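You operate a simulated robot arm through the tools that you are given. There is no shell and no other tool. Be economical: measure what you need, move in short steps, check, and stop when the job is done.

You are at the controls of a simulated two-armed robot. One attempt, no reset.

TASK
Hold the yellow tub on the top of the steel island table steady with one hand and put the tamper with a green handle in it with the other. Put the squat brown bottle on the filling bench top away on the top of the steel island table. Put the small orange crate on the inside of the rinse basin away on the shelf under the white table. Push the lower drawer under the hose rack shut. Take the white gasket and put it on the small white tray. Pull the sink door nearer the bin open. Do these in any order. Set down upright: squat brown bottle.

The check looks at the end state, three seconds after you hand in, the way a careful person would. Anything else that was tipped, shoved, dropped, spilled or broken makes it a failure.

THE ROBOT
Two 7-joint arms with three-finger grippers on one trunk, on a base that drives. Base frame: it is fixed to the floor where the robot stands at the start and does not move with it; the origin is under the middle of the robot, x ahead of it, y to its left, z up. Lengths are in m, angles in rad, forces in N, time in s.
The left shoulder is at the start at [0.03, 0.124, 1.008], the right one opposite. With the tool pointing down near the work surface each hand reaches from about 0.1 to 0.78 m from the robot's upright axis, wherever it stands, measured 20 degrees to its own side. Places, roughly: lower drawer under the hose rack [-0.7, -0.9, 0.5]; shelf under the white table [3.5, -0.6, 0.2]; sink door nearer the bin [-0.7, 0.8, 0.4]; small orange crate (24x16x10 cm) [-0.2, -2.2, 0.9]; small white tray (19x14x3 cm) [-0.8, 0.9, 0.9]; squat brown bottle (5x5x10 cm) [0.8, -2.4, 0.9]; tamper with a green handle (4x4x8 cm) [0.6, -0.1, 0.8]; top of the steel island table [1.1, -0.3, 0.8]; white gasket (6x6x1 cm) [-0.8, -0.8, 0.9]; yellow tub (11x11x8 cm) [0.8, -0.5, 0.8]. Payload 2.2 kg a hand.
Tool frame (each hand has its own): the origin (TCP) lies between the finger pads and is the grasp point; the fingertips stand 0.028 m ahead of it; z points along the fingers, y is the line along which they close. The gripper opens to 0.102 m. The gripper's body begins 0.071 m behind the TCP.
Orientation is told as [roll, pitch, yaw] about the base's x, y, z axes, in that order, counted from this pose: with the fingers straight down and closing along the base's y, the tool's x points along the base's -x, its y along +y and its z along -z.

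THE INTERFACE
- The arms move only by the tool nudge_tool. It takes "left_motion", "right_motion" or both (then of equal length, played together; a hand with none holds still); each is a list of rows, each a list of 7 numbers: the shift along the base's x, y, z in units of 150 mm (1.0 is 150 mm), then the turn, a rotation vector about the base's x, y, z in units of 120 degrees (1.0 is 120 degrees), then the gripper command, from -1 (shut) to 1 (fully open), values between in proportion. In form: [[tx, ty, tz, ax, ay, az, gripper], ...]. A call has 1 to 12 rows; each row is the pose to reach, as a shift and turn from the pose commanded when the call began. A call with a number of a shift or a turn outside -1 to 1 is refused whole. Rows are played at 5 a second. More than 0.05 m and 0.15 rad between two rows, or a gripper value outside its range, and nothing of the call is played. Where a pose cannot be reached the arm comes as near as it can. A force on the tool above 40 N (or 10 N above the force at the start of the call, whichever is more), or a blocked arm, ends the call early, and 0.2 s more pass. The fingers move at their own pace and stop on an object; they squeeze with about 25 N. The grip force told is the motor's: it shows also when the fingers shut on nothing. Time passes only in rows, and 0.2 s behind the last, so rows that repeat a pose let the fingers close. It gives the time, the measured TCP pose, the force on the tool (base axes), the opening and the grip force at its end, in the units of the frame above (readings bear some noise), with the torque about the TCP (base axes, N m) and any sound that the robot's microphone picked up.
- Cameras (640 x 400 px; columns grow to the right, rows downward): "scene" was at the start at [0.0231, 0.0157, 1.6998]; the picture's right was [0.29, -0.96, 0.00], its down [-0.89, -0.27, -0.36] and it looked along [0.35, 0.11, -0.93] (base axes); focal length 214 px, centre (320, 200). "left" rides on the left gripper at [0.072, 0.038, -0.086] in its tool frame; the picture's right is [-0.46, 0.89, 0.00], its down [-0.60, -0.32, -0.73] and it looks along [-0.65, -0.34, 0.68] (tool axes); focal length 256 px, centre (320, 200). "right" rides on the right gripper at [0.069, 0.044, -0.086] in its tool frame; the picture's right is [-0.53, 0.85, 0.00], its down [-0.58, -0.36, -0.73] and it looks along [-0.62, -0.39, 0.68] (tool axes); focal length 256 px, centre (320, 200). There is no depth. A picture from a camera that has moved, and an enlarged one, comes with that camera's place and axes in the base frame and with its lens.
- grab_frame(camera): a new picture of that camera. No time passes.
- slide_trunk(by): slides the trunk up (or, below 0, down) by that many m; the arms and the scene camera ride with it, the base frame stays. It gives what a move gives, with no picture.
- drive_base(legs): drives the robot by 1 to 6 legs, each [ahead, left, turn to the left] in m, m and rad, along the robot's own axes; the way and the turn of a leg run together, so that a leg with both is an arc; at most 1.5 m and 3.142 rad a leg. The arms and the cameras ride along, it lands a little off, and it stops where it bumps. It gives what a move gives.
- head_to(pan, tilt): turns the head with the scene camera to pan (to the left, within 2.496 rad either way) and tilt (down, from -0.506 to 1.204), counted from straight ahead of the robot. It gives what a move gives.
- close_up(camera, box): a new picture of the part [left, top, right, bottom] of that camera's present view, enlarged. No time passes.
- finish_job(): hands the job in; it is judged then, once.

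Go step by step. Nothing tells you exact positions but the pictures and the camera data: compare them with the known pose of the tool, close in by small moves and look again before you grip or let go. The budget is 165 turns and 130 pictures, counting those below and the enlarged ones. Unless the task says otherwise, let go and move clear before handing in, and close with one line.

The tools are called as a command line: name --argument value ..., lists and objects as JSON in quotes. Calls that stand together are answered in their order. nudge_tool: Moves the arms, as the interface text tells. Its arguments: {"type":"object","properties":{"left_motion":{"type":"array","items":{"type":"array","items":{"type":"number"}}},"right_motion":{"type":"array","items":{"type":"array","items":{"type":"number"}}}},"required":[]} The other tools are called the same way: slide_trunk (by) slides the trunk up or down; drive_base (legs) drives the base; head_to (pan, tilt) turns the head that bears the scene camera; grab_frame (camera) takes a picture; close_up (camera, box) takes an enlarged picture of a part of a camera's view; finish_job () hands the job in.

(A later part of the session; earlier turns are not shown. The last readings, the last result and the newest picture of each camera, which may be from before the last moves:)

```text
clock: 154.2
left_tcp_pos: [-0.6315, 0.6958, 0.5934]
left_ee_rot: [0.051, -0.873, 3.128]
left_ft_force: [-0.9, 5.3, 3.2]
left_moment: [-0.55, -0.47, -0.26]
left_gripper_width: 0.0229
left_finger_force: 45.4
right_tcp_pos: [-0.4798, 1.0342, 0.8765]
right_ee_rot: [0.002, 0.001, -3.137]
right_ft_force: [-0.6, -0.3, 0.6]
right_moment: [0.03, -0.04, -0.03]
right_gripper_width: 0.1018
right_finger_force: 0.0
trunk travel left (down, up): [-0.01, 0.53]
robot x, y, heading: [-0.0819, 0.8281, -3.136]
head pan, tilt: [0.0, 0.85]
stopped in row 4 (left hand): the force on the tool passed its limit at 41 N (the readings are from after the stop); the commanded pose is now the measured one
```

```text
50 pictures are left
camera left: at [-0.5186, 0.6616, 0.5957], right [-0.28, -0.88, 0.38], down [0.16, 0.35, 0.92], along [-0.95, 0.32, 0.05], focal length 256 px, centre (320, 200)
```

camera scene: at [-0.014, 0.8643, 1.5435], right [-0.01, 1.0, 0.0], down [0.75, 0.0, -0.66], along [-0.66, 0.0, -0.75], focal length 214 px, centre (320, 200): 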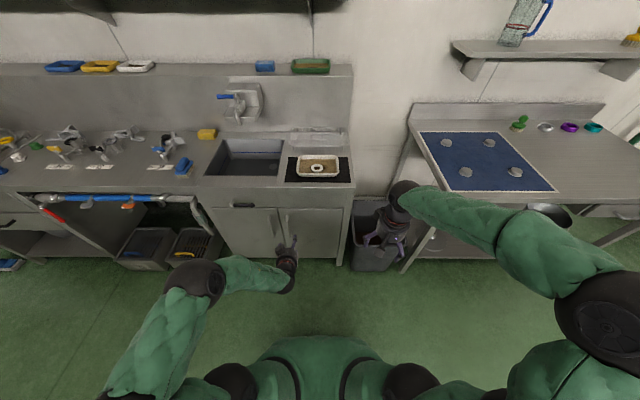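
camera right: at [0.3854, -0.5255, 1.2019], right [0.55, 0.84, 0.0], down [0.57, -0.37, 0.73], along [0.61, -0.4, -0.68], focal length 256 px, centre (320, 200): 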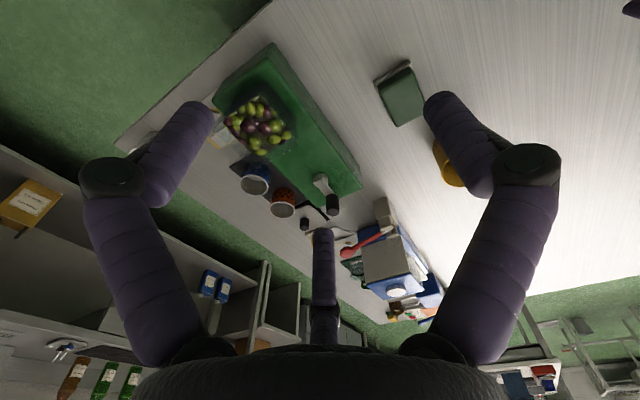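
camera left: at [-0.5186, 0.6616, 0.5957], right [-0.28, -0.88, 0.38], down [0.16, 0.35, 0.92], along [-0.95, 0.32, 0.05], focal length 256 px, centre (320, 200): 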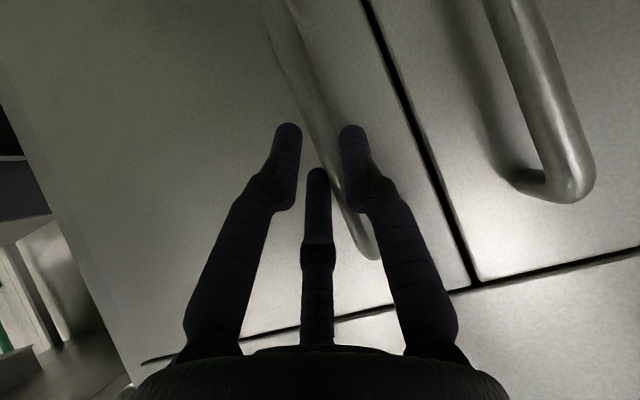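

The bar is gripped (opening 0.023). I pull the door by backing the base along the arc in small legs.

drive_base --legs '[[-0.07, -0.018, 0], [-0.063, -0.037, 0]]'

grab_frame --camera "scene"

```text
clock: 155.8
left_tcp_pos: [-0.4978, 0.7515, 0.5927]
left_ee_rot: [0.049, -0.871, 3.133]
left_ft_force: [0.5, -0.3, 0.1]
left_moment: [0.01, -0.02, -0.02]
left_gripper_width: 0.0023
left_finger_force: 31.1
right_tcp_pos: [-0.3469, 1.0904, 0.877]
right_ee_rot: [0.002, 0.0, -3.135]
right_ft_force: [0.0, 0.6, 0.0]
right_moment: [-0.03, -0.02, 0.01]
right_gripper_width: 0.1019
right_finger_force: 0.0
trunk travel left (down, up): [-0.01, 0.53]
robot x, y, heading: [0.0466, 0.883, -3.139]
head pan, tilt: [0.0, 0.85]
```

```text
49 pictures are left
camera scene: at [-0.0008, 0.8858, 1.4835], right [0.0, 1.0, 0.0], down [0.75, 0.0, -0.66], along [-0.66, 0.0, -0.75], focal length 214 px, centre (320, 200)
```

scene: 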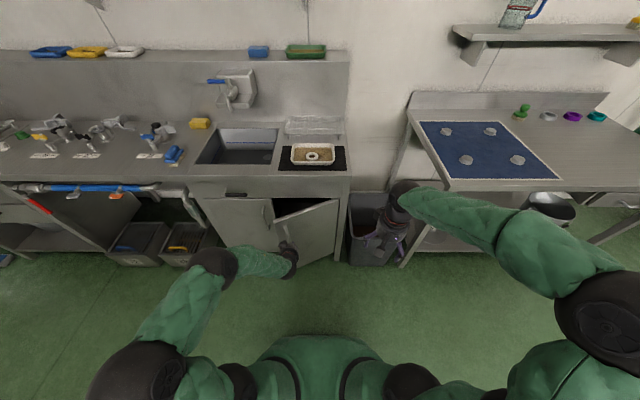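

The grip slipped but the door is ajar. I zoom in to hook its free edge from inside.

close_up --camera "scene" --box '[220, 180, 360, 275]'

grab_frame --camera "left"

```text
4.21 times, centred on (290, 228) of scene
camera zoom: at [-0.0008, 0.8858, 1.4835], right [0.0, 1.0, 0.0], down [0.75, 0.0, -0.66], along [-0.66, 0.0, -0.75], focal length 903 px, centre (446, 84)
```

zoom: 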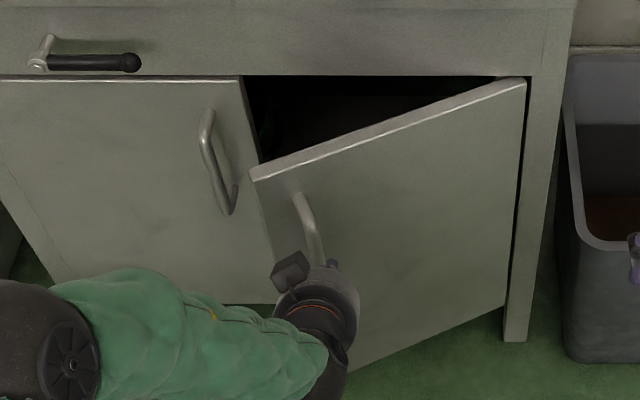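

```text
47 pictures are left
camera left: at [-0.3856, 0.7175, 0.5954], right [-0.27, -0.88, 0.38], down [0.16, 0.35, 0.92], along [-0.95, 0.31, 0.05], focal length 256 px, centre (320, 200)
```

left: 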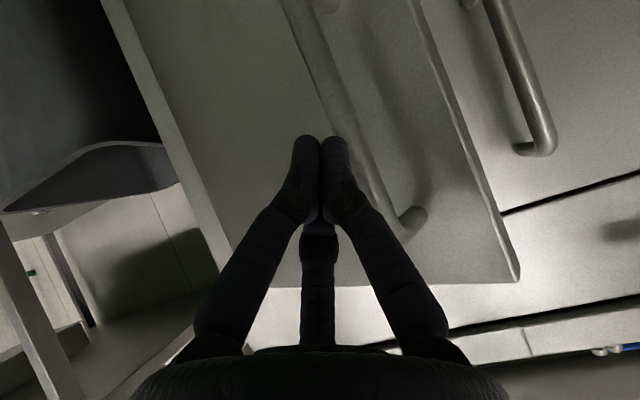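

The door is open about 23°, with its free edge near (-0.545,0.686). I go around the edge, insert the closed fingers behind it, then sweep it open.

drive_base --legs '[[-0.04, 0, 0], [0, 0.107, 0], [0.13, 0, 0]]'

close_up --camera "scene" --box '[220, 180, 380, 280]'

grab_frame --camera "left"

```text
clock: 158.4
left_tcp_pos: [-0.5871, 0.6429, 0.5933]
left_ee_rot: [0.05, -0.872, 3.134]
left_ft_force: [-0.2, 0.6, 0.0]
left_moment: [-0.02, -0.01, -0.01]
left_gripper_width: 0.0023
left_finger_force: 31.4
right_tcp_pos: [-0.4377, 0.9799, 0.8771]
right_ee_rot: [0.003, 0.002, -3.137]
right_ft_force: [-0.5, 0.5, 0.4]
right_moment: [0.0, -0.02, -0.02]
right_gripper_width: 0.1021
right_finger_force: 0.1
trunk travel left (down, up): [-0.01, 0.53]
robot x, y, heading: [-0.0413, 0.7762, -3.14]
head pan, tilt: [0.0, 0.85]
```

```text
4.00 times, centred on (300, 230) of scene
camera zoom: at [-0.0917, 0.7759, 1.4834], right [0.0, 1.0, 0.0], down [0.75, 0.0, -0.66], along [-0.66, 0.0, -0.75], focal length 858 px, centre (400, 80)
```

zoom: 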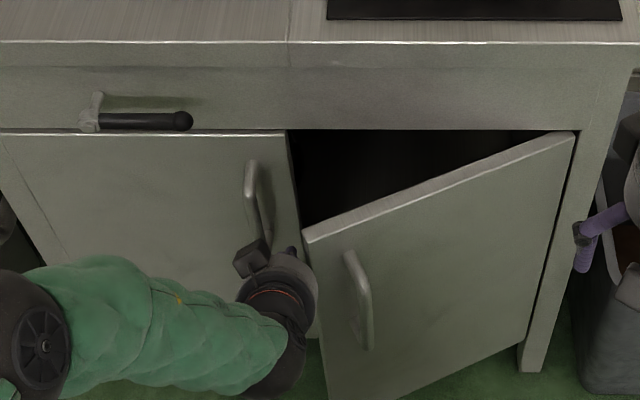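

```text
45 pictures are left
camera left: at [-0.4754, 0.6079, 0.5948], right [-0.27, -0.88, 0.38], down [0.16, 0.35, 0.92], along [-0.95, 0.31, 0.04], focal length 256 px, centre (320, 200)
```

left: 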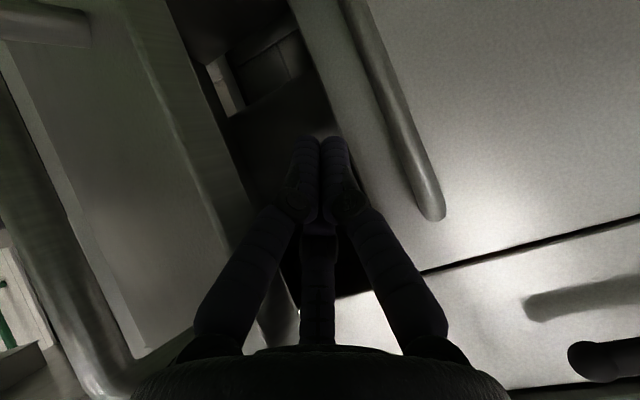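

The fingers are at the gap left of the free edge. I sweep to the right and back to swing the door open.

drive_base --legs '[[0.01, -0.067, 0], [-0.05, -0.05, 0], [-0.04, -0.06, 0]]'

grab_frame --camera "scene"

```text
clock: 159.2
left_tcp_pos: [-0.591, 0.6491, 0.5929]
left_ee_rot: [0.046, -0.873, -3.114]
left_ft_force: [0.3, -0.5, -0.1]
left_moment: [0.03, -0.01, -0.02]
left_gripper_width: 0.0023
left_finger_force: 31.3
right_tcp_pos: [-0.4398, 0.9953, 0.8778]
right_ee_rot: [-0.001, 0.0, -3.133]
right_ft_force: [0.2, 0.3, -0.7]
right_moment: [0.02, -0.01, 0.02]
right_gripper_width: 0.1023
right_finger_force: 0.1
trunk travel left (down, up): [-0.01, 0.53]
robot x, y, heading: [-0.0448, 0.7916, -3.134]
head pan, tilt: [0.0, 0.85]
stopped in leg 1: the force on the tool passed its limit at 79 N (the readings are from after the stop); the commanded pose is now the measured one
```

```text
44 pictures are left
camera scene: at [-0.0935, 0.7915, 1.4834], right [-0.01, 1.0, 0.0], down [0.75, 0.0, -0.66], along [-0.66, 0.0, -0.75], focal length 214 px, centre (320, 200)
```

scene: 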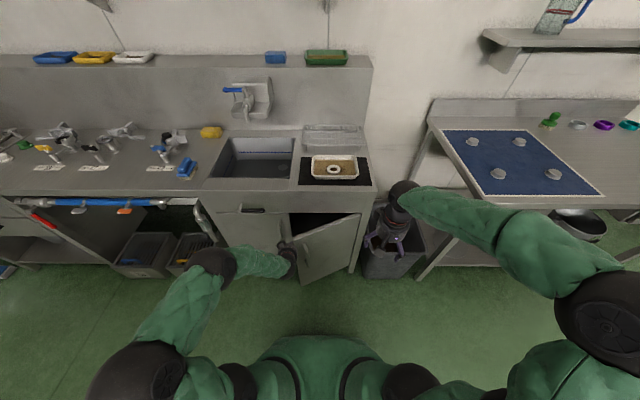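

The gripper body met the edge end-on. I back off slightly and yaw the hand so the fingers can slip behind the door's inner face.

drive_base --legs '[[0, 0.03, 0]]'

nudge_tool --left_motion '[[0, 0, 0, 0, 0, -0.06, -1], [0, 0, 0, 0, 0, -0.12, -1], [0, 0, 0, 0, 0, -0.18, -1], [0, 0, 0, 0, 0, -0.24, -1], [0, 0, 0, 0, 0, -0.3, -1], [0, 0, 0, 0, 0, -0.36, -1]]'

close_up --camera "scene" --box '[220, 180, 380, 280]'

grab_frame --camera "left"

```text
clock: 160.0
left_tcp_pos: [-0.5904, 0.6181, 0.5937]
left_ee_rot: [0.042, -0.871, -3.117]
left_ft_force: [0.5, -0.3, -0.6]
left_moment: [0.02, -0.01, -0.04]
left_gripper_width: 0.0021
left_finger_force: 31.1
right_tcp_pos: [-0.4394, 0.9652, 0.8758]
right_ee_rot: [-0.001, 0.0, -3.131]
right_ft_force: [-1.0, 0.2, -0.1]
right_moment: [0.0, -0.02, 0.0]
right_gripper_width: 0.102
right_finger_force: 0.0
trunk travel left (down, up): [-0.01, 0.53]
robot x, y, heading: [-0.045, 0.7584, -3.137]
head pan, tilt: [0.0, 0.85]
```

```text
clock: 160.8
left_tcp_pos: [-0.5993, 0.6501, 0.6107]
left_ee_rot: [0.064, -0.829, 2.926]
left_ft_force: [8.2, -17.3, 1.0]
left_moment: [1.21, 0.47, -0.98]
left_gripper_width: 0.0021
left_finger_force: 31.4
left hand out of reach, approached as far as the arm can: row 1, 2, 3
right_tcp_pos: [-0.4393, 0.9628, 0.8765]
right_ee_rot: [0.002, -0.001, -3.129]
right_ft_force: [0.3, 1.8, 0.2]
right_moment: [-0.07, -0.01, -0.01]
right_gripper_width: 0.1022
right_finger_force: 0.0
trunk travel left (down, up): [-0.01, 0.53]
robot x, y, heading: [-0.0474, 0.7592, -3.13]
head pan, tilt: [0.0, 0.85]
stopped in row 3 (left hand): the force on the tool passed its limit at 107 N (the readings are from after the stop); the commanded pose is now the measured one
```

```text
4.00 times, centred on (300, 230) of scene
camera zoom: at [-0.0924, 0.7622, 1.4836], right [-0.01, 1.0, 0.0], down [0.75, 0.01, -0.66], along [-0.66, -0.01, -0.75], focal length 858 px, centre (400, 80)
```

zoom: 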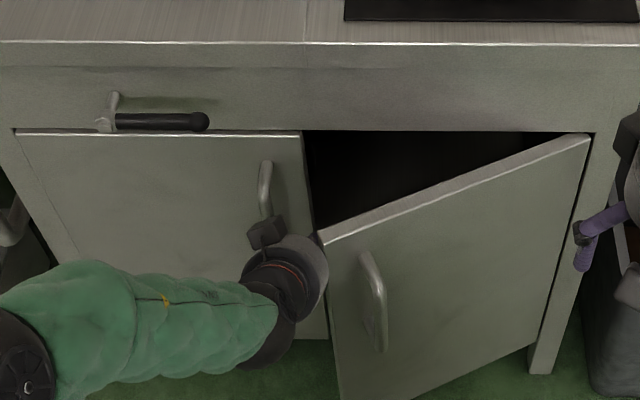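

```text
42 pictures are left
camera left: at [-0.4954, 0.5932, 0.6174], right [-0.45, -0.81, 0.38], down [0.19, 0.33, 0.92], along [-0.87, 0.49, 0.0], focal length 256 px, centre (320, 200)
```

left: 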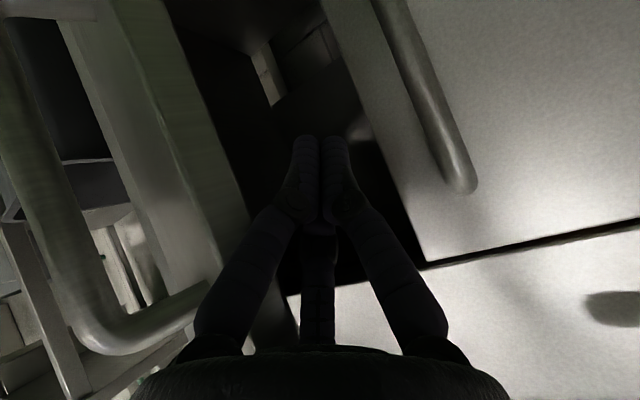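

The left arm is awkward in this pose. Instead I back off, return the hand to pointing straight down, and insert it from above behind the ajar door's free edge.

drive_base --legs '[[-0.13, 0.02, 0]]'

slide_trunk --by 0.2

nudge_tool --left_motion '[[0, 0, 0.1, -0.009, -0.065, 0, -1], [0, 0, 0.2, -0.018, -0.13, 0, -1], [0, 0, 0.3, -0.027, -0.195, 0, -1], [0, 0, 0.3, -0.036, -0.26, 0, -1], [0, 0, 0.3, -0.045, -0.325, 0, -1], [0, 0, 0.3, -0.055, -0.392, 0, -1]]'

grab_frame --camera "scene"

```text
clock: 162.0
left_tcp_pos: [-0.4688, 0.6335, 0.6111]
left_ee_rot: [0.064, -0.829, 2.922]
left_ft_force: [0.2, -0.1, -0.6]
left_moment: [0.04, -0.01, 0.01]
left_gripper_width: 0.0018
left_finger_force: 31.3
right_tcp_pos: [-0.309, 0.9461, 0.8772]
right_ee_rot: [0.0, -0.004, -3.13]
right_ft_force: [-0.4, -0.5, -0.1]
right_moment: [0.0, 0.05, 0.03]
right_gripper_width: 0.1019
right_finger_force: 0.0
trunk travel left (down, up): [-0.01, 0.53]
robot x, y, heading: [0.0863, 0.7419, -3.134]
head pan, tilt: [0.0, 0.85]
```

```text
clock: 164.2
left_tcp_pos: [-0.4702, 0.6315, 0.8092]
left_ee_rot: [0.065, -0.827, 2.921]
left_ft_force: [0.0, -0.6, -0.3]
left_moment: [-0.01, 0.0, -0.04]
left_gripper_width: 0.0022
left_finger_force: 31.8
right_tcp_pos: [-0.3106, 0.9452, 1.0769]
right_ee_rot: [-0.001, 0.0, -3.129]
right_ft_force: [-0.1, 0.3, -1.0]
right_moment: [0.01, -0.03, 0.01]
right_gripper_width: 0.102
right_finger_force: 0.0
trunk travel left (down, up): [-0.21, 0.33]
robot x, y, heading: [0.0842, 0.7421, -3.13]
head pan, tilt: [0.0, 0.85]
```

```text
clock: 165.6
left_tcp_pos: [-0.4689, 0.633, 0.8546]
left_ee_rot: [0.006, 0.001, 2.946]
left_ft_force: [0.1, 0.8, 1.0]
left_moment: [-0.01, 0.01, 0.02]
left_gripper_width: 0.0023
left_finger_force: 31.5
right_tcp_pos: [-0.3097, 0.9449, 1.0772]
right_ee_rot: [0.001, 0.001, -3.13]
right_ft_force: [-0.5, -0.2, 0.1]
right_moment: [0.0, -0.01, -0.03]
right_gripper_width: 0.1021
right_finger_force: 0.1
trunk travel left (down, up): [-0.21, 0.33]
robot x, y, heading: [0.0874, 0.7425, -3.134]
head pan, tilt: [0.0, 0.85]
```

```text
41 pictures are left
camera scene: at [0.0361, 0.7427, 1.6834], right [-0.01, 1.0, 0.0], down [0.75, 0.01, -0.66], along [-0.66, -0.01, -0.75], focal length 214 px, centre (320, 200)
```

scene: 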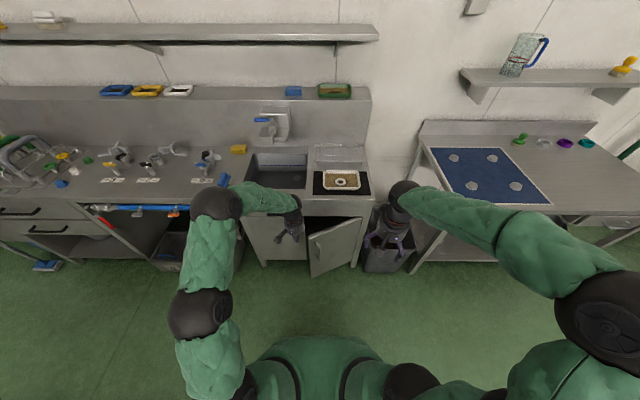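

I position the closed fingers above the gap behind the free corner.

nudge_tool --left_motion '[[-0.25, 0.1, 0, 0, 0, 0, -1], [-0.5, 0.2, 0, 0, 0, 0, -1], [-0.75, 0.35, 0, 0, 0, 0, -1], [-0.9, 0.45, -0.1, 0, 0, 0, -1], [-0.9, 0.45, -0.2, 0, 0, 0, -1]]'

close_up --camera "scene" --box '[230, 170, 390, 270]'

grab_frame --camera "left"

```text
clock: 166.8
left_tcp_pos: [-0.6058, 0.7026, 0.8256]
left_ee_rot: [0.005, 0.0, 2.947]
left_ft_force: [0.5, -0.1, -0.5]
left_moment: [-0.01, -0.05, 0.0]
left_gripper_width: 0.0022
left_finger_force: 31.6
right_tcp_pos: [-0.3098, 0.9451, 1.0785]
right_ee_rot: [0.0, -0.001, -3.13]
right_ft_force: [0.1, 0.3, 0.1]
right_moment: [-0.02, 0.0, -0.04]
right_gripper_width: 0.102
right_finger_force: 0.0
trunk travel left (down, up): [-0.21, 0.33]
robot x, y, heading: [0.0844, 0.7449, -3.133]
head pan, tilt: [0.0, 0.85]
```

```text
4.00 times, centred on (310, 220) of scene
camera zoom: at [0.0369, 0.7425, 1.6835], right [-0.01, 1.0, 0.0], down [0.75, 0.01, -0.66], along [-0.66, -0.01, -0.75], focal length 858 px, centre (360, 120)
```

zoom: 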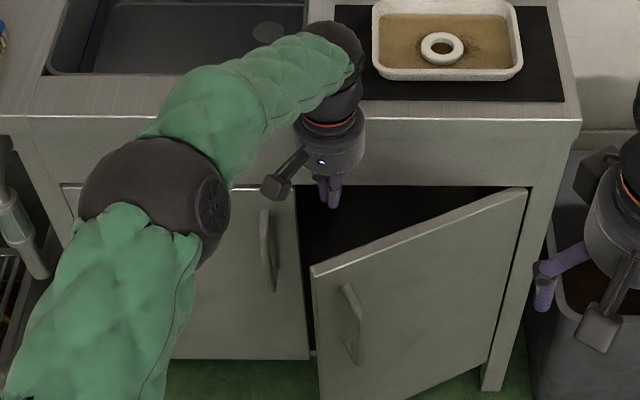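

```text
39 pictures are left
camera left: at [-0.5417, 0.6508, 0.912], right [-0.63, -0.78, 0.01], down [-0.53, 0.43, 0.73], along [-0.57, 0.46, -0.68], focal length 256 px, centre (320, 200)
```

left: 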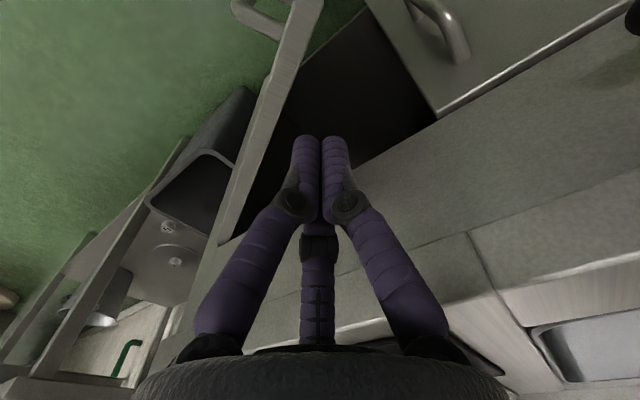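

The fingers are right over the gap. I lower them and sweep the door outward.

nudge_tool --left_motion '[[0, 0, -0.2, 0, 0, 0, -1], [0, 0, -0.4, 0, 0, 0, -1], [0, 0, -0.6, 0, 0, 0, -1], [0, 0, -0.8, 0, 0, 0, -1], [0.1, 0, -0.85, 0, 0, 0, -1], [0.25, 0.05, -0.85, 0, 0, 0, -1], [0.4, 0.1, -0.85, 0, 0, 0, -1], [0.55, 0.15, -0.85, 0, 0, 0, -1], [0.7, 0.22, -0.85, 0, 0, 0, -1], [0.85, 0.3, -0.85, 0, 0, 0, -1], [0.95, 0.4, -0.85, 0, 0, 0, -1]]'

close_up --camera "scene" --box '[230, 170, 390, 270]'

```text
clock: 169.2
left_tcp_pos: [-0.4635, 0.7599, 0.697]
left_ee_rot: [0.005, -0.002, 2.95]
left_ft_force: [-0.3, 0.3, -0.8]
left_moment: [0.0, -0.01, 0.0]
left_gripper_width: 0.002
left_finger_force: 31.8
right_tcp_pos: [-0.3093, 0.9454, 1.0774]
right_ee_rot: [0.001, -0.001, -3.129]
right_ft_force: [-0.8, 0.6, -0.2]
right_moment: [-0.01, 0.01, -0.04]
right_gripper_width: 0.1018
right_finger_force: 0.0
trunk travel left (down, up): [-0.21, 0.33]
robot x, y, heading: [0.0858, 0.7415, -3.136]
head pan, tilt: [0.0, 0.85]
```

```text
4.00 times, centred on (310, 220) of scene
camera zoom: at [0.0371, 0.7431, 1.6835], right [-0.01, 1.0, 0.0], down [0.75, 0.01, -0.66], along [-0.66, -0.01, -0.75], focal length 858 px, centre (360, 120)
```

zoom: 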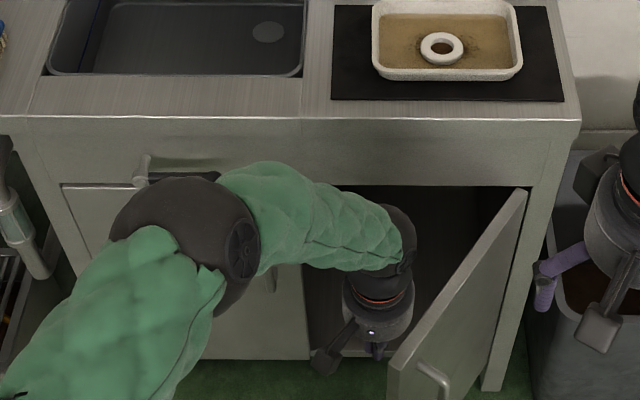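

The door is about 55° open. I push on to nearly 90°.

nudge_tool --left_motion '[[0, 0.15, 0, 0, 0, 0, -1], [0, 0.3, 0, 0, 0, 0, -1], [0, 0.45, 0, 0, 0, 0, -1], [-0.05, 0.6, 0, 0, 0, 0, -1], [-0.1, 0.75, 0, 0, 0, 0, -1], [-0.1, 0.9, 0, 0, 0, 0, -1], [-0.1, 1.0, 0, 0, 0, 0, -1]]'

grab_frame --camera "scene"

```text
clock: 170.8
left_tcp_pos: [-0.4774, 0.9112, 0.698]
left_ee_rot: [0.006, -0.001, 2.949]
left_ft_force: [0.8, -0.5, 0.3]
left_moment: [0.02, 0.01, -0.04]
left_gripper_width: 0.0024
left_finger_force: 31.8
right_tcp_pos: [-0.3096, 0.9463, 1.0775]
right_ee_rot: [0.0, 0.001, -3.13]
right_ft_force: [0.0, -0.4, -0.1]
right_moment: [0.0, -0.02, 0.0]
right_gripper_width: 0.1021
right_finger_force: 0.0
trunk travel left (down, up): [-0.21, 0.33]
robot x, y, heading: [0.0858, 0.742, -3.135]
head pan, tilt: [0.0, 0.85]
```

```text
37 pictures are left
camera scene: at [0.0368, 0.7429, 1.6835], right [-0.01, 1.0, 0.0], down [0.75, 0.01, -0.66], along [-0.66, -0.01, -0.75], focal length 214 px, centre (320, 200)
```

scene: 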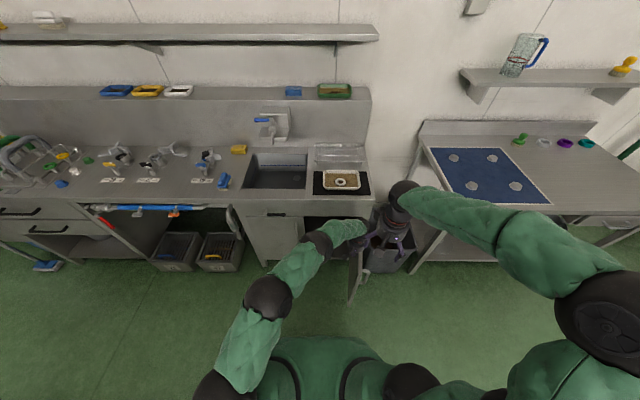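

The door is open about 90°. I withdraw the left hand sideways and up.

nudge_tool --left_motion '[[0, -0.3, 0, 0, 0, 0, -1], [0, -0.6, 0, 0, 0, 0, -1], [0, -0.9, 0, 0, 0, 0, -1], [0, -1, 0.3, 0, 0, 0, 0], [0, -1, 0.6, 0, 0, 0, 1], [0, -1, 0.9, 0, 0, 0, 1], [0.1, -1, 1, 0, 0, 0.05, 1], [0.2, -1, 1, 0, 0, 0.09, 1]]'

slide_trunk --by 0.05

close_up --camera "scene" --box '[240, 170, 400, 320]'

```text
clock: 172.6
left_tcp_pos: [-0.4471, 0.7598, 0.8464]
left_ee_rot: [0.006, -0.003, 3.137]
left_ft_force: [0.3, 0.2, 0.2]
left_moment: [-0.02, 0.03, -0.01]
left_gripper_width: 0.1019
left_finger_force: 0.0
right_tcp_pos: [-0.3095, 0.9454, 1.0768]
right_ee_rot: [-0.001, -0.002, -3.129]
right_ft_force: [0.1, -0.3, 0.1]
right_moment: [-0.01, 0.0, -0.03]
right_gripper_width: 0.102
right_finger_force: 0.1
trunk travel left (down, up): [-0.21, 0.33]
robot x, y, heading: [0.0843, 0.7449, -3.129]
head pan, tilt: [0.0, 0.85]
```

```text
clock: 173.5
left_tcp_pos: [-0.4481, 0.7599, 0.8961]
left_ee_rot: [0.006, 0.0, 3.136]
left_ft_force: [0.2, 0.3, 0.2]
left_moment: [0.0, -0.01, 0.0]
left_gripper_width: 0.102
left_finger_force: 0.1
right_tcp_pos: [-0.3102, 0.946, 1.1273]
right_ee_rot: [0.001, 0.0, -3.13]
right_ft_force: [0.2, 0.4, -1.1]
right_moment: [-0.04, -0.05, -0.01]
right_gripper_width: 0.102
right_finger_force: 0.1
trunk travel left (down, up): [-0.26, 0.28]
robot x, y, heading: [0.0866, 0.744, -3.137]
head pan, tilt: [0.0, 0.85]
```

```text
2.67 times, centred on (320, 245) of scene
camera zoom: at [0.0366, 0.7427, 1.7334], right [-0.01, 1.0, 0.0], down [0.75, 0.01, -0.66], along [-0.66, -0.01, -0.75], focal length 572 px, centre (320, 80)
```

zoom: 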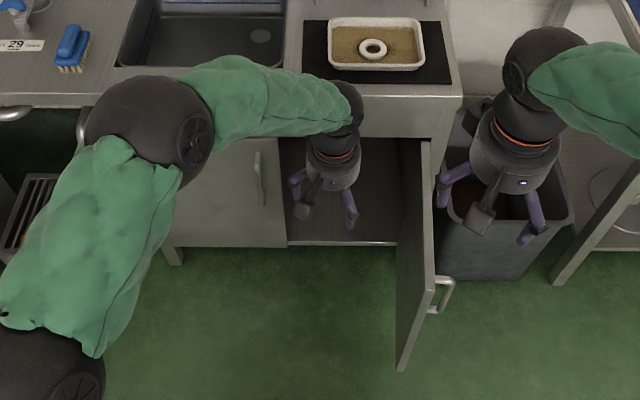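

All done here. I tuck the left arm in and drive to the rinse basin for the crate.

nudge_tool --left_motion '[[0.1, -0.2, 0.2, 0, 0, 0, 1], [0.2, -0.4, 0.4, 0, 0, 0, 1], [0.3, -0.6, 0.6, 0, 0, 0, 1], [0.4, -0.8, 0.8, 0, 0, 0, 1], [0.4, -1, 1, 0, 0, 0, 1]]'

drive_base --legs '[[0, 0, 1.565], [0, -0.09, 0], [1.3, 0, 0], [1.0, 0, 0], [0, -0.15, 0]]'

head_to --pan 0.0 --tilt 0.85

grab_frame --camera "scene"

```text
clock: 174.7
left_tcp_pos: [-0.3872, 0.6074, 1.0464]
left_ee_rot: [0.005, -0.001, 3.136]
left_ft_force: [0.4, 0.0, -0.1]
left_moment: [-0.06, 0.0, 0.01]
left_gripper_width: 0.102
left_finger_force: 0.0
right_tcp_pos: [-0.3083, 0.9456, 1.1271]
right_ee_rot: [-0.001, -0.002, -3.132]
right_ft_force: [-0.3, -0.6, 0.5]
right_moment: [0.04, 0.02, -0.01]
right_gripper_width: 0.102
right_finger_force: 0.0
trunk travel left (down, up): [-0.26, 0.28]
robot x, y, heading: [0.088, 0.7441, -3.136]
head pan, tilt: [0.0, 0.85]
```

```text
clock: 191.6
left_tcp_pos: [-0.0496, -2.0567, 1.0471]
left_ee_rot: [0.007, -0.001, -1.584]
left_ft_force: [-0.7, -0.4, -0.5]
left_moment: [-0.04, -0.04, -0.01]
left_gripper_width: 0.1021
left_finger_force: 0.1
right_tcp_pos: [-0.3858, -1.9735, 1.1268]
right_ee_rot: [0.001, -0.001, -1.566]
right_ft_force: [-1.2, -0.5, -0.9]
right_moment: [0.04, -0.07, -0.02]
right_gripper_width: 0.1019
right_finger_force: 0.1
trunk travel left (down, up): [-0.26, 0.28]
robot x, y, heading: [-0.1815, -1.5793, -1.569]
head pan, tilt: [0.0, 0.85]
```

```text
clock: 192.2
left_tcp_pos: [-0.0468, -2.0558, 1.0468]
left_ee_rot: [0.004, -0.001, -1.584]
left_ft_force: [0.4, 0.3, -0.1]
left_moment: [0.0, 0.01, 0.0]
left_gripper_width: 0.102
left_finger_force: 0.1
right_tcp_pos: [-0.3839, -1.9756, 1.1275]
right_ee_rot: [0.0, 0.0, -1.566]
right_ft_force: [-0.6, 0.0, 0.9]
right_moment: [0.0, 0.0, 0.01]
right_gripper_width: 0.102
right_finger_force: 0.1
trunk travel left (down, up): [-0.26, 0.28]
robot x, y, heading: [-0.1815, -1.5793, -1.565]
head pan, tilt: [0.0, 0.85]
```

```text
35 pictures are left
camera scene: at [-0.1804, -1.6298, 1.7335], right [-1.0, 0.0, 0.0], down [0.0, 0.75, -0.66], along [0.0, -0.66, -0.75], focal length 214 px, centre (320, 200)
```

scene: 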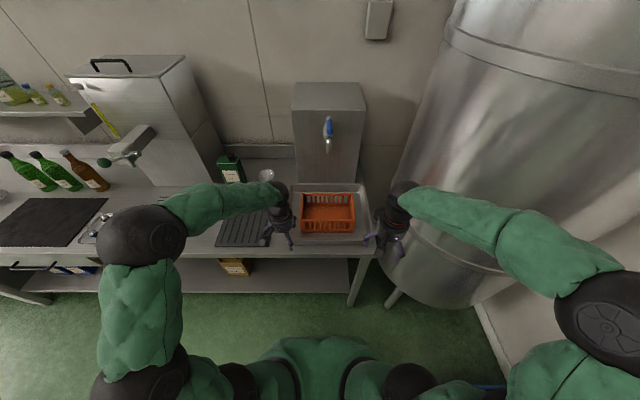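

close_up --camera "scene" --box '[260, 165, 400, 252]'

grab_frame --camera "left"

```text
4.57 times, centred on (330, 208) of scene
camera zoom: at [-0.1804, -1.6298, 1.7335], right [-1.0, 0.0, 0.0], down [0.0, 0.75, -0.66], along [0.0, -0.66, -0.75], focal length 980 px, centre (274, 161)
```

zoom: 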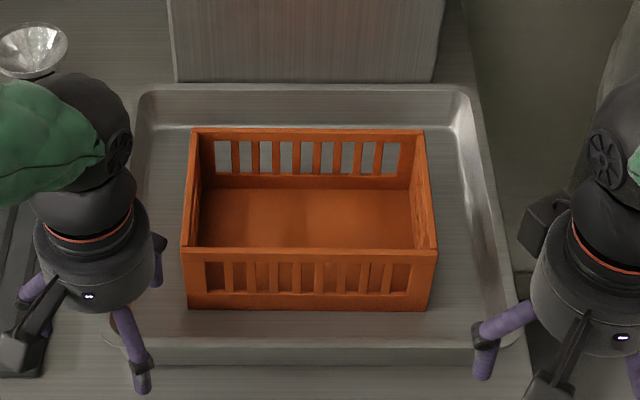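

```text
33 pictures are left
camera left: at [-0.0099, -1.9845, 1.1341], right [0.88, -0.48, 0.01], down [-0.33, -0.6, 0.73], along [-0.34, -0.64, -0.68], focal length 256 px, centre (320, 200)
```

left: 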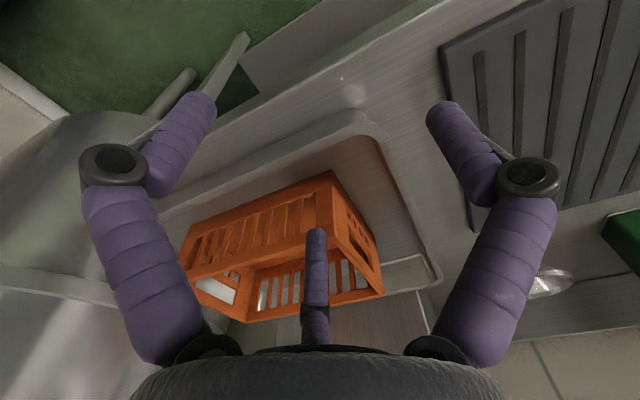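

The crate (rim z≈0.98?) is centred near (-0.215,-2.25), its long side along x. I bring both hands over its short end walls and look.

nudge_tool --left_motion '[[-0.1, -0.2, 0.1, 0, 0, 0, 0], [-0.2, -0.45, 0.1, 0, 0, 0, 0], [-0.3, -0.7, 0.1, 0, 0, 0, 0], [-0.32, -0.95, 0.1, 0, 0, 0, 0]]' --right_motion '[[0.1, -0.25, 0, 0, 0, 0, 0], [0.2, -0.5, -0.1, 0, 0, 0, 0], [0.3, -0.75, -0.2, 0, 0, 0, 0], [0.33, -1, -0.35, 0, 0, 0, 0]]'

nudge_tool --left_motion '[[0, -0.15, 0, 0, 0, 0, 0], [0, -0.3, 0, 0, 0, 0, 0], [0, -0.34, 0, 0, 0, 0, 0]]' --right_motion '[[0, -0.3, 0, 0, 0, 0, 0], [0, -0.6, 0, 0, 0, 0, 0], [0, -0.83, 0, 0, 0, 0, 0]]'

close_up --camera "scene" --box '[260, 155, 400, 242]'

grab_frame --camera "left"

grab_frame --camera "right"

```text
clock: 193.2
left_tcp_pos: [-0.0952, -2.1994, 1.0621]
left_ee_rot: [0.005, 0.003, -1.582]
left_ft_force: [-0.1, -0.3, -0.6]
left_moment: [0.07, 0.03, 0.03]
left_gripper_width: 0.051
left_finger_force: 0.1
right_tcp_pos: [-0.3327, -2.1267, 1.0759]
right_ee_rot: [0.0, 0.002, -1.566]
right_ft_force: [-0.1, -0.6, 0.2]
right_moment: [0.06, -0.02, 0.02]
right_gripper_width: 0.0511
right_finger_force: 0.1
trunk travel left (down, up): [-0.26, 0.28]
robot x, y, heading: [-0.1791, -1.5776, -1.572]
head pan, tilt: [0.0, 0.85]
```

```text
clock: 194.0
left_tcp_pos: [-0.0959, -2.2512, 1.0607]
left_ee_rot: [0.006, 0.001, -1.58]
left_ft_force: [0.4, -0.5, -0.2]
left_moment: [0.07, 0.04, 0.01]
left_gripper_width: 0.0511
left_finger_force: 0.0
right_tcp_pos: [-0.3338, -2.25, 1.0736]
right_ee_rot: [0.002, 0.002, -1.564]
right_ft_force: [-0.6, -1.2, 0.4]
right_moment: [0.09, 0.01, -0.01]
right_gripper_width: 0.0509
right_finger_force: 0.0
trunk travel left (down, up): [-0.26, 0.28]
robot x, y, heading: [-0.1813, -1.5781, -1.568]
head pan, tilt: [0.0, 0.85]
```

```text
4.57 times, centred on (330, 198) of scene
camera zoom: at [-0.1802, -1.6322, 1.7334], right [-1.0, 0.0, 0.0], down [0.0, 0.75, -0.66], along [0.0, -0.66, -0.75], focal length 980 px, centre (274, 207)
```

zoom: 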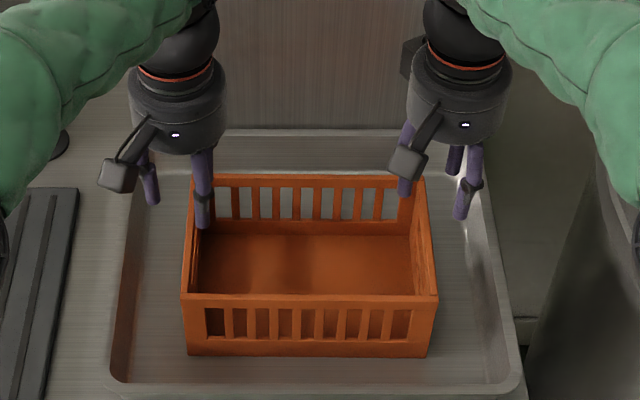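

```text
31 pictures are left
camera left: at [-0.0585, -2.1799, 1.1472], right [0.88, -0.48, 0.0], down [-0.33, -0.6, 0.73], along [-0.34, -0.64, -0.68], focal length 256 px, centre (320, 200)
```

left: 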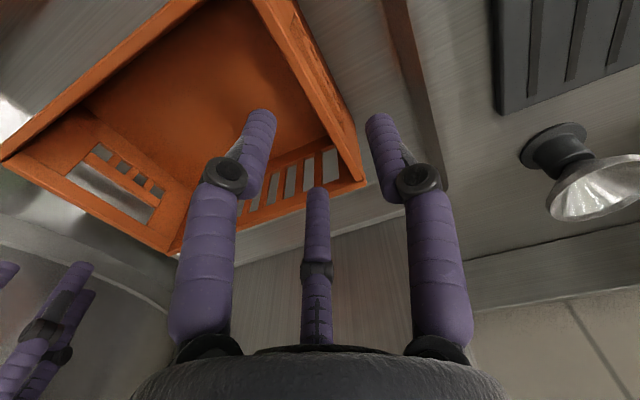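

```text
30 pictures are left
camera right: at [-0.2923, -2.1812, 1.1584], right [0.85, -0.53, 0.0], down [-0.36, -0.58, 0.73], along [-0.39, -0.62, -0.68], focal length 256 px, centre (320, 200)
```

right: 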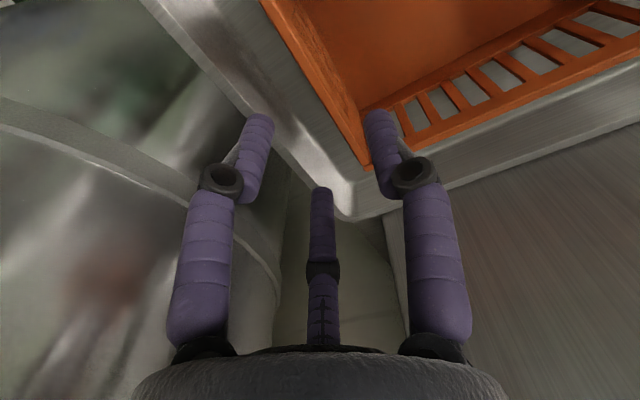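

The rim is at z≈0.993 with end walls at x≈-0.098 and -0.330; both hands are aligned. I descend and close both.

nudge_tool --left_motion '[[-0.01, 0.02, -0.2, 0, 0, 0, 0], [-0.01, 0.02, -0.4, 0, 0, 0, 0], [-0.01, 0.02, -0.57, 0, 0, 0, 0], [-0.01, 0.02, -0.57, 0, 0, 0, 0], [-0.01, 0.02, -0.57, 0, 0, 0, -1], [-0.01, 0.02, -0.57, 0, 0, 0, -1], [-0.01, 0.02, -0.57, 0, 0, 0, -1]]' --right_motion '[[0.02, 0.01, -0.25, 0, 0, 0, 0], [0.02, 0.01, -0.5, 0, 0, 0, 0], [0.02, 0.01, -0.66, 0, 0, 0, 0], [0.02, 0.01, -0.66, 0, 0, 0, 0], [0.02, 0.01, -0.66, 0, 0, 0, -1], [0.02, 0.01, -0.66, 0, 0, 0, -1], [0.02, 0.01, -0.66, 0, 0, 0, -1]]'

close_up --camera "scene" --box '[260, 155, 400, 242]'

```text
clock: 195.6
left_tcp_pos: [-0.0963, -2.2455, 0.9766]
left_ee_rot: [0.006, -0.003, -1.583]
left_ft_force: [7.5, 2.9, 2.4]
left_moment: [0.3, 0.04, -0.16]
left_gripper_width: 0.0108
left_finger_force: 25.2
right_tcp_pos: [-0.3314, -2.247, 0.9778]
right_ee_rot: [-0.001, -0.002, -1.569]
right_ft_force: [-7.4, -2.0, 0.2]
right_moment: [0.06, -0.09, -0.38]
right_gripper_width: 0.0106
right_finger_force: 25.1
trunk travel left (down, up): [-0.26, 0.28]
robot x, y, heading: [-0.1814, -1.5775, -1.569]
head pan, tilt: [0.0, 0.85]
```

```text
4.57 times, centred on (330, 198) of scene
camera zoom: at [-0.1804, -1.6298, 1.7335], right [-1.0, 0.0, 0.0], down [0.0, 0.75, -0.66], along [0.0, -0.66, -0.75], focal length 980 px, centre (274, 207)
```

zoom: 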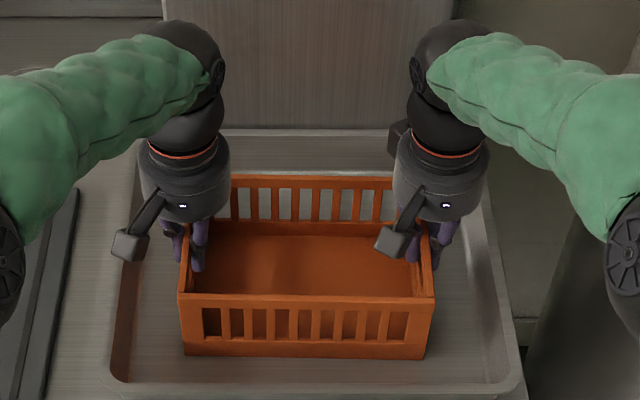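

Both hands grip. For placing on a low shelf I need the hands leaning back toward me, so I release, rise, tilt both about 45° and re-grip.

nudge_tool --left_motion '[[0, 0, 0, 0, 0, 0, 0], [0, 0, 0, 0, 0, 0, 0], [0, 0, 0.3, 0, 0, 0, 0], [0, 0, 0.4, -0.065, 0, 0, 0], [0, 0, 0.4, -0.13, 0, 0, 0], [0, 0, 0.4, -0.195, 0, 0, 0], [0, 0, 0.4, -0.26, 0, 0, 0], [0, 0, 0.4, -0.32, 0, 0, 0], [0, 0, 0.4, -0.375, 0, 0, 0], [0, 0, 0.2, -0.375, 0, 0, 0], [0, 0, 0.2, -0.375, 0, 0, 0]]' --right_motion '[[0, 0, 0, 0, 0, 0, 0], [0, 0, 0, 0, 0, 0, 0], [0, 0, 0.3, 0, 0, 0, 0], [0, 0, 0.4, -0.065, 0, 0, 0], [0, 0, 0.4, -0.13, 0, 0, 0], [0, 0, 0.4, -0.195, 0, 0, 0], [0, 0, 0.4, -0.26, 0, 0, 0], [0, 0, 0.4, -0.32, 0, 0, 0], [0, 0, 0.4, -0.375, 0, 0, 0], [0, 0, 0.2, -0.375, 0, 0, 0], [0, 0, 0.2, -0.375, 0, 0, 0]]'

close_up --camera "scene" --box '[250, 145, 410, 245]'

```text
clock: 198.0
left_tcp_pos: [-0.0964, -2.2451, 1.0059]
left_ee_rot: [0.016, -0.788, -1.586]
left_ft_force: [-0.3, 0.1, -0.1]
left_moment: [0.01, 0.0, 0.02]
left_gripper_width: 0.0509
left_finger_force: 0.1
right_tcp_pos: [-0.3317, -2.2483, 1.0076]
right_ee_rot: [-0.003, -0.786, -1.564]
right_ft_force: [0.1, 0.2, -0.4]
right_moment: [0.01, -0.01, 0.0]
right_gripper_width: 0.0511
right_finger_force: 0.1
trunk travel left (down, up): [-0.26, 0.28]
robot x, y, heading: [-0.1804, -1.5798, -1.572]
head pan, tilt: [0.0, 0.85]
```

```text
4.00 times, centred on (330, 195) of scene
camera zoom: at [-0.1803, -1.6282, 1.7336], right [-1.0, 0.0, 0.0], down [0.0, 0.75, -0.66], along [0.0, -0.66, -0.75], focal length 858 px, centre (280, 220)
```

zoom: 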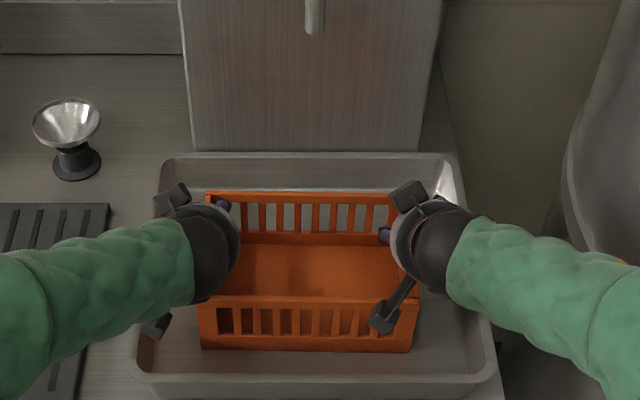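

Good. I shift slightly toward me, lower to the rim, and close both hands.

nudge_tool --left_motion '[[0, 0.03, -0.1, 0, 0, 0, 0], [0, 0.05, -0.19, 0, 0, 0, 0], [0, 0.05, -0.19, 0, 0, 0, 0], [0, 0.05, -0.19, 0, 0, 0, -1], [0, 0.05, -0.19, 0, 0, 0, -1], [0, 0.05, -0.19, 0, 0, 0, -1]]' --right_motion '[[0, 0.05, -0.1, 0, 0, 0, 0], [0, 0.07, -0.2, 0, 0, 0, 0], [0, 0.07, -0.2, 0, 0, 0, 0], [0, 0.07, -0.2, 0, 0, 0, -1], [0, 0.07, -0.2, 0, 0, 0, -1], [0, 0.07, -0.2, 0, 0, 0, -1]]'

nudge_tool --left_motion '[[0, 0, 0.1, 0, 0, 0, -1], [0, 0, 0.3, 0, 0, 0, -1], [0, 0, 0.5, 0, 0, 0, -1], [0, 0, 0.5, 0, 0, 0, -1]]' --right_motion '[[0, 0, 0.1, 0, 0, 0, -1], [0, 0, 0.3, 0, 0, 0, -1], [0, 0, 0.5, 0, 0, 0, -1], [0, 0, 0.5, 0, 0, 0, -1]]'

close_up --camera "scene" --box '[250, 145, 410, 245]'

```text
clock: 199.4
left_tcp_pos: [-0.0964, -2.2385, 0.9766]
left_ee_rot: [0.015, -0.785, -1.587]
left_ft_force: [-8.8, 4.2, 3.8]
left_moment: [0.37, 0.83, -0.51]
left_gripper_width: 0.0113
left_finger_force: 24.6
right_tcp_pos: [-0.3318, -2.239, 0.9773]
right_ee_rot: [-0.003, -0.788, -1.565]
right_ft_force: [7.5, -4.9, 0.0]
right_moment: [-0.08, 0.26, -0.46]
right_gripper_width: 0.0113
right_finger_force: 25.0
trunk travel left (down, up): [-0.26, 0.28]
robot x, y, heading: [-0.18, -1.5817, -1.569]
head pan, tilt: [0.0, 0.85]
```

```text
clock: 200.4
left_tcp_pos: [-0.0967, -2.2396, 1.0529]
left_ee_rot: [0.017, -0.785, -1.587]
left_ft_force: [-9.5, 3.0, -0.5]
left_moment: [-0.03, 0.44, -0.53]
left_gripper_width: 0.0111
left_finger_force: 25.0
right_tcp_pos: [-0.3295, -2.2387, 1.0492]
right_ee_rot: [-0.004, -0.784, -1.564]
right_ft_force: [9.6, -3.6, -2.3]
right_moment: [0.06, -0.06, -0.34]
right_gripper_width: 0.0109
right_finger_force: 25.1
trunk travel left (down, up): [-0.26, 0.28]
robot x, y, heading: [-0.1788, -1.5801, -1.569]
head pan, tilt: [0.0, 0.85]
```

```text
4.00 times, centred on (330, 195) of scene
camera zoom: at [-0.1805, -1.6309, 1.7334], right [-1.0, 0.0, 0.0], down [0.0, 0.75, -0.66], along [0.0, -0.66, -0.75], focal length 858 px, centre (280, 220)
```

zoom: 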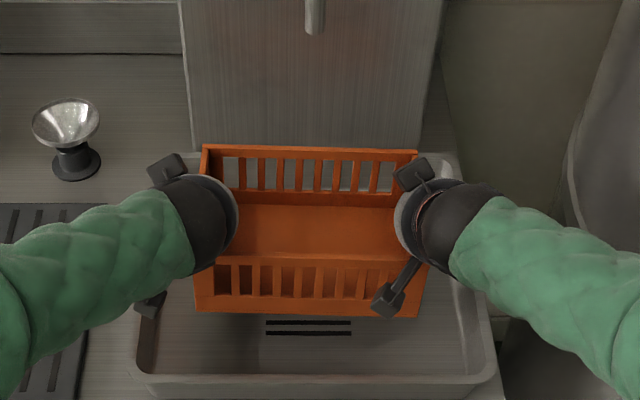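

The crate is lifted level. I raise it a little more, back off, turn left, and drive along the aisle towards the white table.

nudge_tool --left_motion '[[0, 0, 0.15, 0, 0, 0, -1], [0, 0.1, 0.3, 0, 0, 0, -1], [0, 0.25, 0.35, 0, 0, 0, -1], [0, 0.35, 0.35, 0, 0, 0, -1]]' --right_motion '[[0, 0, 0.15, 0, 0, 0, -1], [0, 0.1, 0.3, 0, 0, 0, -1], [0, 0.25, 0.35, 0, 0, 0, -1], [0, 0.35, 0.35, 0, 0, 0, -1]]'

drive_base --legs '[[-0.22, 0, 0], [0, 0, 1.57], [1.2, 0, 0], [1.1, 0, 0]]'

head_to --pan 0.5 --tilt 0.6

grab_frame --camera "scene"

```text
clock: 201.4
left_tcp_pos: [-0.0966, -2.1869, 1.1071]
left_ee_rot: [0.018, -0.787, -1.587]
left_ft_force: [-8.4, 4.2, -0.2]
left_moment: [0.01, 0.48, -0.47]
left_gripper_width: 0.0107
left_finger_force: 25.2
right_tcp_pos: [-0.3329, -2.1853, 1.1033]
right_ee_rot: [-0.004, -0.786, -1.564]
right_ft_force: [8.0, -3.2, -2.7]
right_moment: [0.0, -0.09, -0.33]
right_gripper_width: 0.0109
right_finger_force: 25.2
trunk travel left (down, up): [-0.26, 0.28]
robot x, y, heading: [-0.1784, -1.5806, -1.57]
head pan, tilt: [0.0, 0.85]
```

```text
clock: 217.8
left_tcp_pos: [2.7144, -1.3272, 1.1053]
left_ee_rot: [0.017, -0.786, -0.052]
left_ft_force: [-3.4, 3.5, 0.1]
left_moment: [-0.41, 0.04, -0.42]
left_gripper_width: 0.0108
left_finger_force: 25.4
right_tcp_pos: [2.7055, -1.5603, 1.1022]
right_ee_rot: [-0.006, -0.785, -0.028]
right_ft_force: [4.2, -4.2, -1.6]
right_moment: [0.15, 0.02, -0.46]
right_gripper_width: 0.011
right_finger_force: 24.5
trunk travel left (down, up): [-0.26, 0.28]
robot x, y, heading: [2.1045, -1.3886, -0.033]
head pan, tilt: [0.0, 0.85]
```

```text
clock: 218.7
left_tcp_pos: [2.7138, -1.3264, 1.1062]
left_ee_rot: [0.018, -0.785, -0.051]
left_ft_force: [-3.8, 0.6, -0.4]
left_moment: [-0.41, 0.05, -0.46]
left_gripper_width: 0.0105
left_finger_force: 25.2
right_tcp_pos: [2.705, -1.5609, 1.102]
right_ee_rot: [-0.004, -0.785, -0.026]
right_ft_force: [4.1, -1.3, -2.4]
right_moment: [0.15, -0.03, -0.41]
right_gripper_width: 0.0111
right_finger_force: 25.0
trunk travel left (down, up): [-0.26, 0.28]
robot x, y, heading: [2.1062, -1.3893, -0.033]
head pan, tilt: [0.499, 0.6]
```

```text
26 pictures are left
camera scene: at [2.1541, -1.3495, 1.7543], right [0.45, -0.89, 0.0], down [-0.51, -0.25, -0.82], along [0.74, 0.37, -0.57], focal length 214 px, centre (320, 200)
```

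scene: 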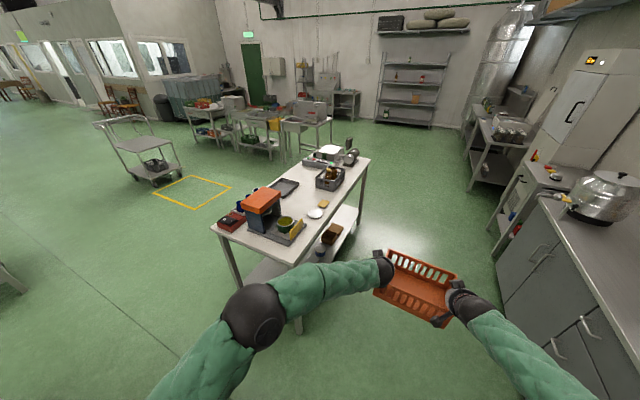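

The white table spans about x 2.8–4.3, y -0.24…-0.9. I zoom in to see what is on its shelf from this side.

close_up --camera "scene" --box '[200, 140, 400, 340]'

```text
2.00 times, centred on (300, 240) of scene
camera zoom: at [2.1541, -1.3495, 1.7543], right [0.45, -0.89, 0.0], down [-0.51, -0.25, -0.82], along [0.74, 0.37, -0.57], focal length 429 px, centre (360, 120)
```

zoom: 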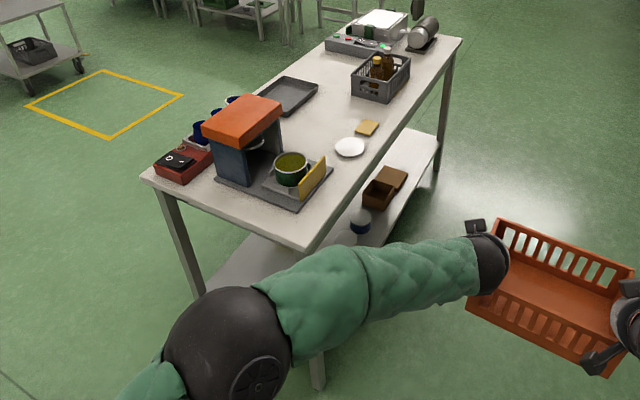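

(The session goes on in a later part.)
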